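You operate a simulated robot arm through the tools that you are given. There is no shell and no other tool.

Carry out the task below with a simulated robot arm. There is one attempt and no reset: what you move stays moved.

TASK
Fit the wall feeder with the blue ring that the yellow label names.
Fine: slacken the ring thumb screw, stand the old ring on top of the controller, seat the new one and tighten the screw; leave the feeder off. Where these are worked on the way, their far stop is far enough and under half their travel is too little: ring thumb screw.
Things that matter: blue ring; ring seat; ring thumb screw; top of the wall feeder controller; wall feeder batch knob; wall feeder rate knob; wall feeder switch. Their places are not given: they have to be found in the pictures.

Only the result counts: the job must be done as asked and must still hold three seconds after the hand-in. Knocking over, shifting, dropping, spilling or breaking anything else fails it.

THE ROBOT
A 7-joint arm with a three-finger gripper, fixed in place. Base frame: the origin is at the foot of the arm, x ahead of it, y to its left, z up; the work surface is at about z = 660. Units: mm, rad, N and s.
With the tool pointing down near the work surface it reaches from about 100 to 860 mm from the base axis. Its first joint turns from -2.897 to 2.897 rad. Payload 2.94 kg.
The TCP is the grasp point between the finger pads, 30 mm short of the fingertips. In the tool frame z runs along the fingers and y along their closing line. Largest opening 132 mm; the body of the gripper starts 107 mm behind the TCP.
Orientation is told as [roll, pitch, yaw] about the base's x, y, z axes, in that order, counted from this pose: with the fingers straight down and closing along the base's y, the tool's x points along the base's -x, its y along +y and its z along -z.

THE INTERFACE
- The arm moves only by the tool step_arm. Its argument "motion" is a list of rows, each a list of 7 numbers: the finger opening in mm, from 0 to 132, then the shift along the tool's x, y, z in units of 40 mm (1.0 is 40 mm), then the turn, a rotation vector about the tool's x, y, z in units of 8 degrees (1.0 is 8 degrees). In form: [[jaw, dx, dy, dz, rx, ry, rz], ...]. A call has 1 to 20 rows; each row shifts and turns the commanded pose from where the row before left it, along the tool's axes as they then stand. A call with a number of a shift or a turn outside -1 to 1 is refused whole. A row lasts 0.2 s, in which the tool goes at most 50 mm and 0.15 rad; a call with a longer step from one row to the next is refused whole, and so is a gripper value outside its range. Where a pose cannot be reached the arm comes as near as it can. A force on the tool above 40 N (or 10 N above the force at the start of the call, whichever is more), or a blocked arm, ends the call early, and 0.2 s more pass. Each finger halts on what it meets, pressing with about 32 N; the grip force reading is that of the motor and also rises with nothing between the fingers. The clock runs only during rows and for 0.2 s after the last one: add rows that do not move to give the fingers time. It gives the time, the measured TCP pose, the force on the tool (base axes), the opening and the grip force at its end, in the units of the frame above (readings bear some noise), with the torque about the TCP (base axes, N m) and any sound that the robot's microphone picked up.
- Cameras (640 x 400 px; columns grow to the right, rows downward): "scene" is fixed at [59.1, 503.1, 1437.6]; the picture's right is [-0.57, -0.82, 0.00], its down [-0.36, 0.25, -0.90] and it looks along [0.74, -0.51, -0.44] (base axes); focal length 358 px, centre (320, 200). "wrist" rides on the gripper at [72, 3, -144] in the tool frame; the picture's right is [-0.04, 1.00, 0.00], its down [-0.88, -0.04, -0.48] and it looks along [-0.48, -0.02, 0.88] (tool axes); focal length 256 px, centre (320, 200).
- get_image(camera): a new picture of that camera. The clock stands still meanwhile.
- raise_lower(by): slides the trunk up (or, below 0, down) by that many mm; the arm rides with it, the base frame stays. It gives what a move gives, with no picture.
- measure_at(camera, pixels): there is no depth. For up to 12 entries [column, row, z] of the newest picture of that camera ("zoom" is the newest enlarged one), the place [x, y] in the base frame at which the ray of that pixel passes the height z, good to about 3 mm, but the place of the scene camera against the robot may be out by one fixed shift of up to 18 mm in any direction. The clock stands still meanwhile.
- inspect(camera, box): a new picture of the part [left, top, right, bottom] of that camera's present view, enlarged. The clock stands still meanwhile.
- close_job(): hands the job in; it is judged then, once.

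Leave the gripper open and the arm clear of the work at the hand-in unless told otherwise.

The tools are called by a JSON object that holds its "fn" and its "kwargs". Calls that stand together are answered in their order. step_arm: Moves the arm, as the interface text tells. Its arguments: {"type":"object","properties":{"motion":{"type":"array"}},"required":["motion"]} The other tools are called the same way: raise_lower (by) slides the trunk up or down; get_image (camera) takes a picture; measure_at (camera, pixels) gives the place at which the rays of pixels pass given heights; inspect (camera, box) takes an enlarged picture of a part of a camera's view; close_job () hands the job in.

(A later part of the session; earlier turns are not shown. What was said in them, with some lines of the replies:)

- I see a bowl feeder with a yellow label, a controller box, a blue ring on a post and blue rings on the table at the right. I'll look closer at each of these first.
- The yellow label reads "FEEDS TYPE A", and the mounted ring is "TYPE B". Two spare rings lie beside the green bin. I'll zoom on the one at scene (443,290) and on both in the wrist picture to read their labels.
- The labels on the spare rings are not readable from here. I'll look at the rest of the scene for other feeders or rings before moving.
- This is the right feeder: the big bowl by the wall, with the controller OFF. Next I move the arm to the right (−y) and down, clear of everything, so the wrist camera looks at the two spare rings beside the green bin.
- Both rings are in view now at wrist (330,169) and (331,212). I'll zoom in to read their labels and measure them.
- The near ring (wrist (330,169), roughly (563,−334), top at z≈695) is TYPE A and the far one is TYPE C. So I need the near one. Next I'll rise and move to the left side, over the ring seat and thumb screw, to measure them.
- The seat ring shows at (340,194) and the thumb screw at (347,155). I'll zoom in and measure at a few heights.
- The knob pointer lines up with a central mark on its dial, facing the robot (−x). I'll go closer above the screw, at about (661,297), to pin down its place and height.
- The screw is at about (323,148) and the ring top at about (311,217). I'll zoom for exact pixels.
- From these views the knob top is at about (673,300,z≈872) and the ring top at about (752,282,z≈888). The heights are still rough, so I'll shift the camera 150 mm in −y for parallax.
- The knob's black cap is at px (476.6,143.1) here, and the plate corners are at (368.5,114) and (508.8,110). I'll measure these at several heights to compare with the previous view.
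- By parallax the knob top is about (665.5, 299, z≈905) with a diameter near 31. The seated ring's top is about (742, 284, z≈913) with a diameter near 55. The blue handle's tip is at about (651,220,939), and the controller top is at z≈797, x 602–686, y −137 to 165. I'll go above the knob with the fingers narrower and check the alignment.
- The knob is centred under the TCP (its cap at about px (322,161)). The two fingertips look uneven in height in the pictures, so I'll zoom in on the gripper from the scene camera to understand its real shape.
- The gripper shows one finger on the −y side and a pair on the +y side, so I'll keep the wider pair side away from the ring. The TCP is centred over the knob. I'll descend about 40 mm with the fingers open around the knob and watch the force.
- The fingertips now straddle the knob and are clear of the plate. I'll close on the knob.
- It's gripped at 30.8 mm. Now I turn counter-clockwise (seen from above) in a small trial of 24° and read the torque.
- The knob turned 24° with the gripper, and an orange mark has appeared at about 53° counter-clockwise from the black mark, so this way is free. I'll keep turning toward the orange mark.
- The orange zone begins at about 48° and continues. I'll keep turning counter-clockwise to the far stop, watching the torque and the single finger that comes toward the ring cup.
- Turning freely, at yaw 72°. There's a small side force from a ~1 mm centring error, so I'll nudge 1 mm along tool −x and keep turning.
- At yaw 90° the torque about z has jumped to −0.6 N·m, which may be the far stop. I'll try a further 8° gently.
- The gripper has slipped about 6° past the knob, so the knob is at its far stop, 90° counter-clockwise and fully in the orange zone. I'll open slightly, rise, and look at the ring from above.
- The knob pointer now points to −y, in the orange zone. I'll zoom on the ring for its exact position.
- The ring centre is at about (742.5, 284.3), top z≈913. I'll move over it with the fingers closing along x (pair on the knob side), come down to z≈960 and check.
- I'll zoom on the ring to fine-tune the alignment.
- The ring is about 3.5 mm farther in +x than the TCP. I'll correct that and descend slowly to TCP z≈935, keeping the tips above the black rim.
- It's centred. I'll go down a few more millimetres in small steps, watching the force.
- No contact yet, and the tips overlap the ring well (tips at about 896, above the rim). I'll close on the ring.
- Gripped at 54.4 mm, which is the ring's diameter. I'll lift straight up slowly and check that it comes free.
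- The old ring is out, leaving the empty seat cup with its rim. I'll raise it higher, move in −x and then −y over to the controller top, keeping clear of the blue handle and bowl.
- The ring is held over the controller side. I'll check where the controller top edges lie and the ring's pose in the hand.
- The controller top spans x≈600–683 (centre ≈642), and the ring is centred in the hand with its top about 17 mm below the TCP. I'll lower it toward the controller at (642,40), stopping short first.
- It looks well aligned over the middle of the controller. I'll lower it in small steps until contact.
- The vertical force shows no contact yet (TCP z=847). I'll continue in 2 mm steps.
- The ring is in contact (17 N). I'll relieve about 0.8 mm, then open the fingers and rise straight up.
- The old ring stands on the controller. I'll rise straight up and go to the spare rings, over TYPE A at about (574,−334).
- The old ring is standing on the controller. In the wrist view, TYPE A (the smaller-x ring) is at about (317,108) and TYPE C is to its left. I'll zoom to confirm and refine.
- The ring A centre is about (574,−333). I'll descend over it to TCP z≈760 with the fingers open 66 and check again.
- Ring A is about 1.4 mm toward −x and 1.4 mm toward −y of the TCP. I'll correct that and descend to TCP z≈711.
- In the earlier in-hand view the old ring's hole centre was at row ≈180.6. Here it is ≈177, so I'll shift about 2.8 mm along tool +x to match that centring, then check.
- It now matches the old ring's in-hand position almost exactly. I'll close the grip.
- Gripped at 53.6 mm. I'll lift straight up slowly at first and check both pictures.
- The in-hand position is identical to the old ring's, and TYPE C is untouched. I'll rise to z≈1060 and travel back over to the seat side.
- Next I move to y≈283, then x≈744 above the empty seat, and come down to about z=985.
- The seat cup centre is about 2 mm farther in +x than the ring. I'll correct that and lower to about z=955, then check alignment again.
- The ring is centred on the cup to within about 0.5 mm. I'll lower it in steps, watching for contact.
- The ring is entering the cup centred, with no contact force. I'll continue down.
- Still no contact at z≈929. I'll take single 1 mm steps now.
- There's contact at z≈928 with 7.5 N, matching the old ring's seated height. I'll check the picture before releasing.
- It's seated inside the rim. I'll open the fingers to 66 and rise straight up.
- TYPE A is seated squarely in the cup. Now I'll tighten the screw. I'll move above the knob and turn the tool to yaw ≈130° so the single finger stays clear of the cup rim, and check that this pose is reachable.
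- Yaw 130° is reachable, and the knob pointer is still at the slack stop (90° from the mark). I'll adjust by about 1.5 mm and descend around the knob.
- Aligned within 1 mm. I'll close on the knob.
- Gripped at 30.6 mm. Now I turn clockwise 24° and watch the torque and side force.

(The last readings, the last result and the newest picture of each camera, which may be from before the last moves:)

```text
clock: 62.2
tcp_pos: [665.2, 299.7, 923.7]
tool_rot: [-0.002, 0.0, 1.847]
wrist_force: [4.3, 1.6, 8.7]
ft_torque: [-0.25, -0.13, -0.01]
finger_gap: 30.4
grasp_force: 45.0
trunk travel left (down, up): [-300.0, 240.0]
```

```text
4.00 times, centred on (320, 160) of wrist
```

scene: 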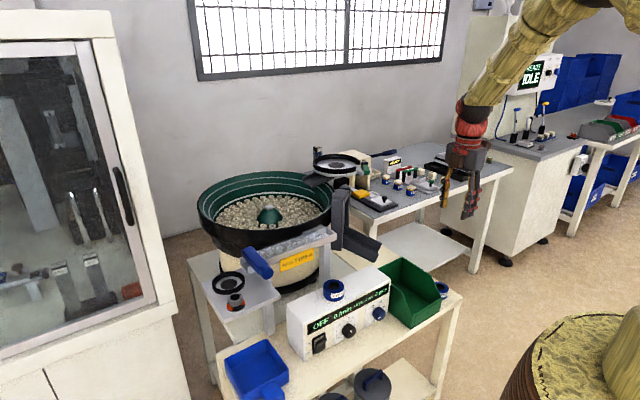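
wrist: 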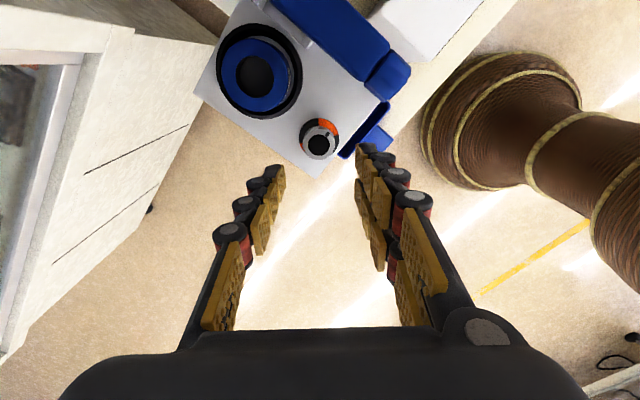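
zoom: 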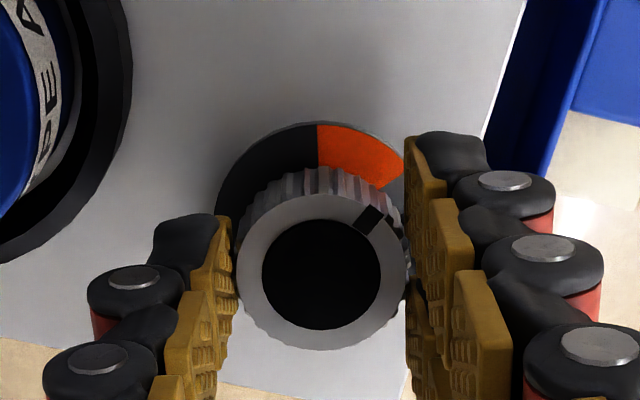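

The knob turns with the gripper. I'll continue clockwise 24°.

{"fn": "step_arm", "kwargs": {"motion": [[20, 0, 0, 0, 0, 0, 0.75], [20, 0, 0, 0, 0, 0, 0.75], [20, 0, 0, 0, 0, 0, 0.75], [20, 0, 0, 0, 0, 0, 0.75]]}}

```text
clock: 63.2
tcp_pos: [665.7, 298.3, 924.1]
tool_rot: [-0.003, 0.001, 1.43]
wrist_force: [5.2, -1.7, 17.5]
ft_torque: [-0.83, 0.05, 0.0]
finger_gap: 30.4
grasp_force: 44.4
trunk travel left (down, up): [-300.0, 240.0]
```

The upward force has grown to 17 N, so before turning further I'll look for any contact.

{"fn": "get_image", "kwargs": {"camera": "wrist"}}

{"fn": "inspect", "kwargs": {"camera": "wrist", "box": [220, 110, 420, 240]}}

{"fn": "inspect", "kwargs": {"camera": "scene", "box": [195, 225, 285, 315]}}

```text
taken
```

wrist: 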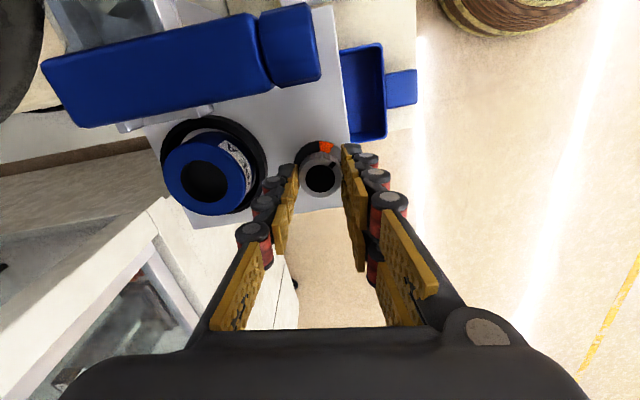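

```text
3.08 times, centred on (320, 175) of wrist
```

zoom: 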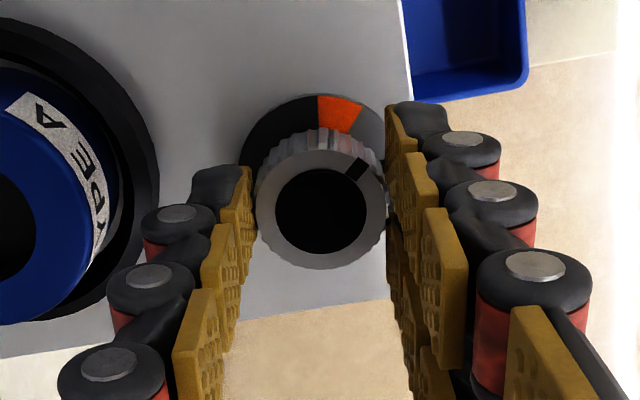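

```text
4.44 times, centred on (240, 270) of scene
```

zoom: 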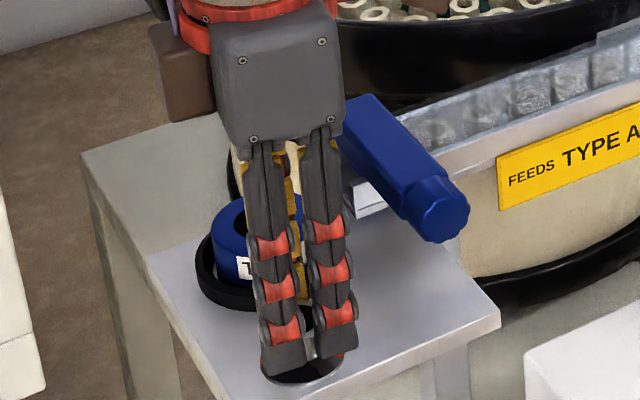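

No visible contact. The pointer has gone 48° back toward the mark. I'll relieve by lifting about 0.8 mm and continue clockwise.

{"fn": "step_arm", "kwargs": {"motion": [[20, 0, 0, -0.02, 0, 0, 0], [20, 0, 0, 0, 0, 0, 0.6], [20, 0, 0, 0, 0, 0, 0.6]]}}

```text
clock: 64.0
tcp_pos: [666.3, 299.3, 923.6]
tool_rot: [0.001, 0.001, 1.262]
wrist_force: [7.5, -2.8, 13.2]
ft_torque: [0.37, -0.36, 0.03]
finger_gap: 30.2
grasp_force: 44.9
trunk travel left (down, up): [-300.0, 240.0]
```

{"fn": "step_arm", "kwargs": {"motion": [[20, 0, -0.015, -0.01, 0, 0, 0.75], [20, 0, 0, 0, 0, 0, 0.75], [20, 0, 0, 0, 0, 0, 0.75]]}}

{"fn": "inspect", "kwargs": {"camera": "wrist", "box": [240, 110, 400, 210]}}

```text
clock: 64.8
tcp_pos: [666.2, 297.9, 923.2]
tool_rot: [0.0, 0.002, 0.947]
wrist_force: [2.7, -1.2, 8.3]
ft_torque: [0.32, -0.25, -0.01]
finger_gap: 30.4
grasp_force: 44.8
trunk travel left (down, up): [-300.0, 240.0]
```

```text
4.00 times, centred on (320, 160) of wrist
```

zoom: 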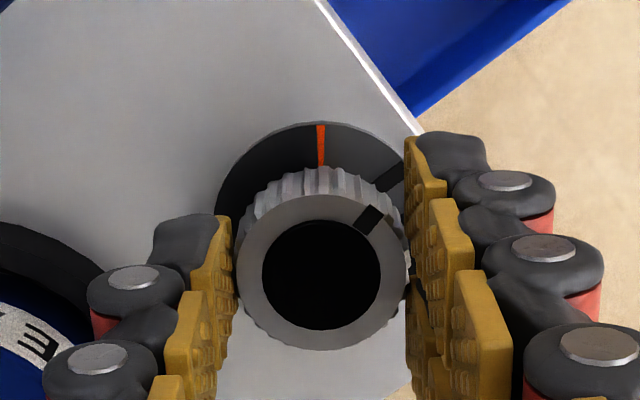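

The black mark (zoom (390,178)) is close to the pointer now, with about 14° to go. I'll continue clockwise.

{"fn": "step_arm", "kwargs": {"motion": [[20, 0, 0, 0, 0, 0, 0.7], [20, 0, 0, 0, 0, 0, 0.7]]}}

{"fn": "inspect", "kwargs": {"camera": "wrist", "box": [240, 110, 400, 210]}}

```text
clock: 65.4
tcp_pos: [666.2, 298.8, 923.6]
tool_rot: [0.0, 0.002, 0.752]
wrist_force: [2.1, -0.5, 3.3]
ft_torque: [0.25, -0.41, 0.01]
finger_gap: 30.6
grasp_force: 44.7
trunk travel left (down, up): [-300.0, 240.0]
```

```text
4.00 times, centred on (320, 160) of wrist
```

zoom: 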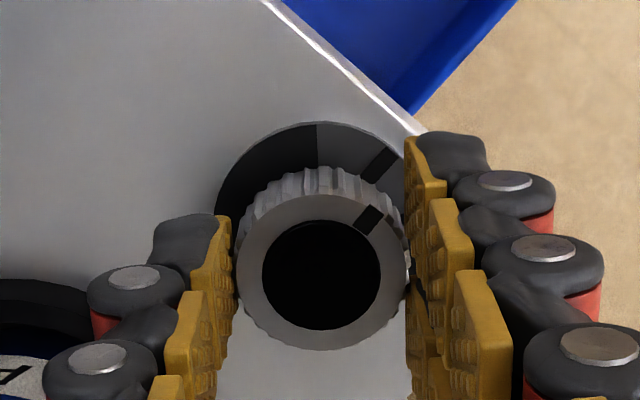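

Nearly aligned (yaw 43°). I'll take small further turns to feel the stop.

{"fn": "step_arm", "kwargs": {"motion": [[20, 0, 0, 0, 0, 0, 0.5], [20, 0, 0, 0, 0, 0, 0]]}}

```text
clock: 66.0
tcp_pos: [666.5, 299.8, 923.4]
tool_rot: [-0.001, 0.001, 0.684]
wrist_force: [0.9, 1.4, -0.3]
ft_torque: [0.0, -0.16, 0.47]
finger_gap: 30.5
grasp_force: 45.4
trunk travel left (down, up): [-300.0, 240.0]
```

The torque has risen to +0.47 N·m, which is the tight stop. One more 5° to make sure it's fully home (the pads will just slip).

{"fn": "step_arm", "kwargs": {"motion": [[20, 0, 0, 0, 0, 0, 0.4], [20, 0, 0, 0, 0, 0, 0.3], [20, 0, 0, 0, 0, 0, 0]]}}

{"fn": "inspect", "kwargs": {"camera": "wrist", "box": [240, 110, 400, 210]}}

```text
clock: 66.8
tcp_pos: [665.9, 299.5, 923.2]
tool_rot: [0.0, 0.002, 0.584]
wrist_force: [-3.9, 2.1, -1.2]
ft_torque: [0.05, 0.34, 0.12]
finger_gap: 30.6
grasp_force: 45.2
trunk travel left (down, up): [-300.0, 240.0]
```

```text
4.00 times, centred on (320, 160) of wrist
```

zoom: 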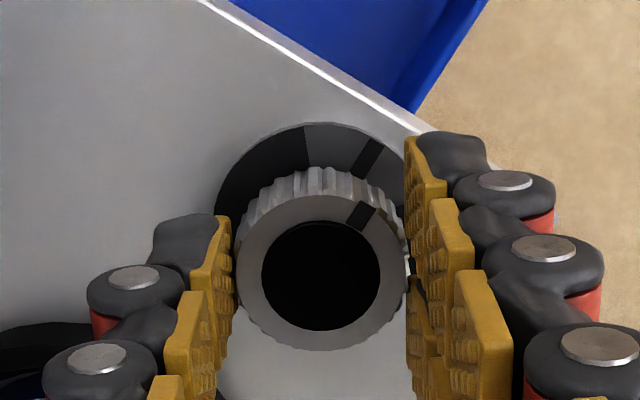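

The pads slipped while the pointer stayed on the black mark, so the screw is tight. I'll open and rise straight up.

{"fn": "step_arm", "kwargs": {"motion": [[46, 0, 0, 0, 0, 0, 0], [46, 0, 0, 0, 0, 0, 0], [46, 0, 0, -0.3, 0, 0, 0], [46, 0, 0, -0.8, 0, 0, 0], [46, 0, 0, -0.9, 0, 0, 0], [46, 0, 0, -0.9, 0, 0, 0], [66, 0, 0, -0.9, 0, 0, 0], [90, 0, 0, -0.9, 0, 0, 0]]}}

{"fn": "get_image", "kwargs": {"camera": "wrist"}}

{"fn": "get_image", "kwargs": {"camera": "scene"}}

{"fn": "inspect", "kwargs": {"camera": "scene", "box": [200, 245, 270, 315]}}

{"fn": "inspect", "kwargs": {"camera": "scene", "box": [280, 260, 460, 372]}}

```text
clock: 68.6
tcp_pos: [664.7, 298.4, 1113.6]
tool_rot: [-0.001, 0.0, 0.586]
wrist_force: [-0.5, -0.4, -0.5]
ft_torque: [-0.01, -0.01, 0.03]
finger_gap: 84.6
grasp_force: 0.1
trunk travel left (down, up): [-300.0, 240.0]
```

```text
taken
```

wrist: 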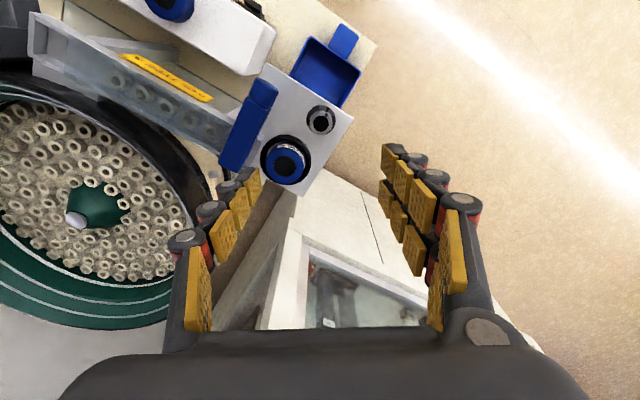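

```text
taken
```

scene: 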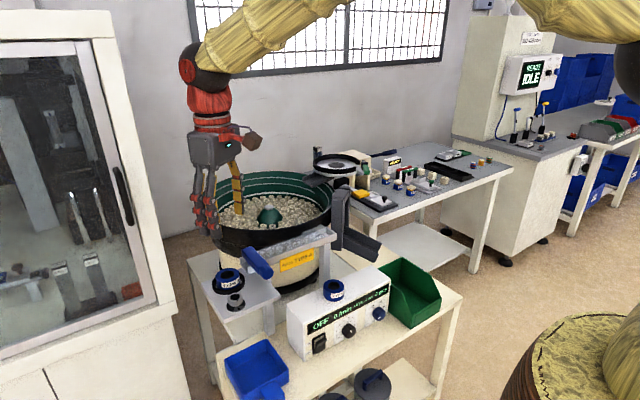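

```text
5.71 times, centred on (235, 280) of scene
```

zoom: 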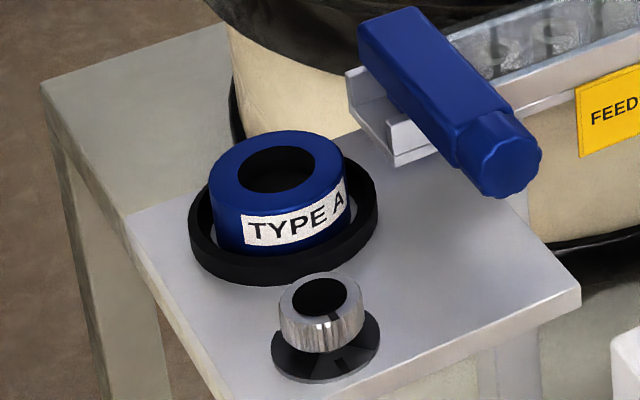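

```text
3.56 times, centred on (370, 316) of scene
```

zoom: 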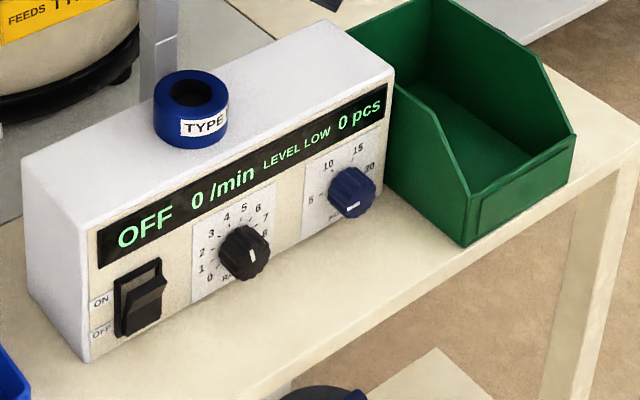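

Everything looks right: TYPE A is seated, the old TYPE B ring stands on the controller, and the display reads OFF. I'll do a final close look at the knob pointer and the ring from the wrist.

{"fn": "inspect", "kwargs": {"camera": "wrist", "box": [250, 90, 360, 190]}}

{"fn": "inspect", "kwargs": {"camera": "wrist", "box": [300, 102, 340, 138]}}

```text
4.00 times, centred on (305, 140) of wrist
```

zoom: 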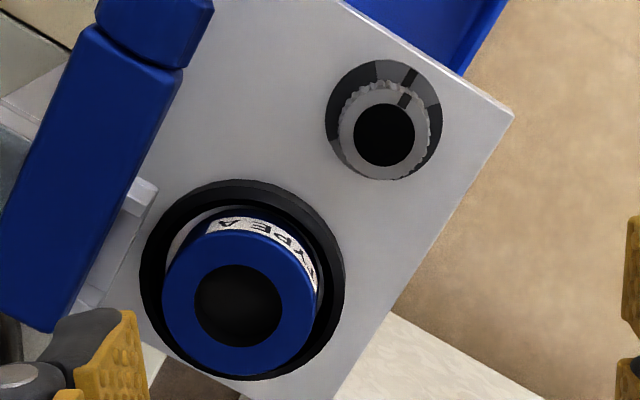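

```text
11.11 times, centred on (320, 120) of wrist
```

zoom: 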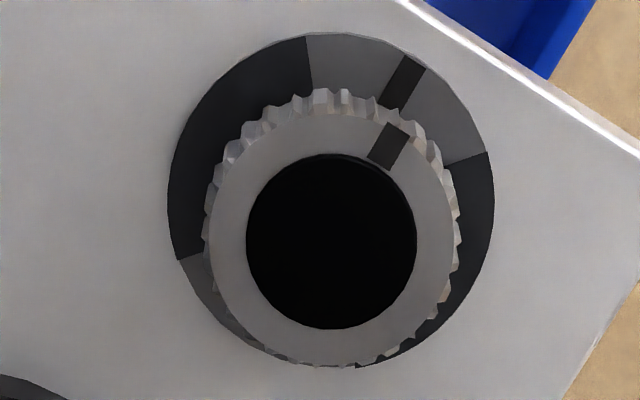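

The pointer sits on the black mark with no orange showing, so the screw is tight. I'll retreat up and back, with the gripper open.

{"fn": "step_arm", "kwargs": {"motion": [[110, 0, 0, -0.9, 0, 0, 0], [120, 0, 0, -0.9, 0, 0, 0], [120, 0.9, 0, -0.5, 0, 0, 0], [120, 0.9, 0, 0, 0, 0, 0], [120, 0.9, 0, 0, 0, 0, 0], [120, 0, 0, 0, 0, 0, 0]]}}

{"fn": "get_image", "kwargs": {"camera": "scene"}}

```text
clock: 70.0
tcp_pos: [576.3, 237.9, 1205.0]
tool_rot: [-0.001, 0.001, 0.587]
wrist_force: [0.2, -0.5, 0.2]
ft_torque: [-0.01, 0.0, 0.03]
finger_gap: 120.0
grasp_force: 0.1
trunk travel left (down, up): [-300.0, 240.0]
```

```text
taken
```

scene: 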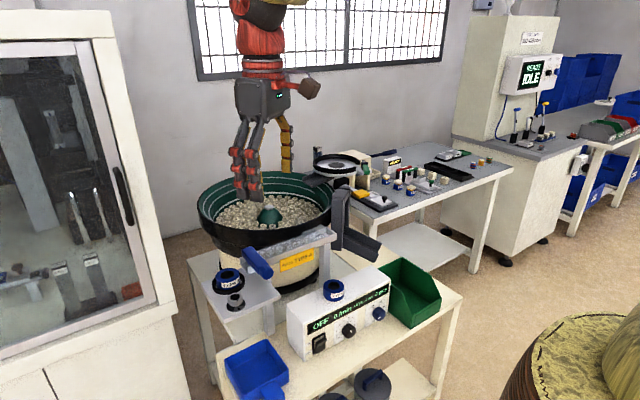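

The arm is clear and the gripper is open. The TYPE A ring is seated, the old ring stands on the controller, the screw is tight and the feeder is off, so I'm handing in.

{"fn": "close_job", "kwargs": {}}

```text
The job is handed in.
```

The wall feeder now has the TYPE A ring the yellow label names, and I've handed the job in. The hand-in was accepted, but I was given no verdict.

- **Thumb screw:** I slackened it to its far stop, about 90° counter-clockwise. After the swap I turned it back clockwise to the tight stop. The pointer sits on the black mark with no orange showing.
- **Old ring:** the TYPE B ring stands upright on top of the controller, roughly in the middle.
- **New ring:** the TYPE A ring, the nearer of the two by the green bin, is seated square in the cup at the same height as the old one. I lifted it out without touching the TYPE C ring.
- **Feeder:** I did not touch the switch or either knob, and the display still reads OFF.

While tightening, the upward force on the tool rose to about 17 N partway round. I saw no contact in the pictures, lifted the tool about 1 mm, and the force faded before the stop. The arm finished clear of the work with the gripper open.
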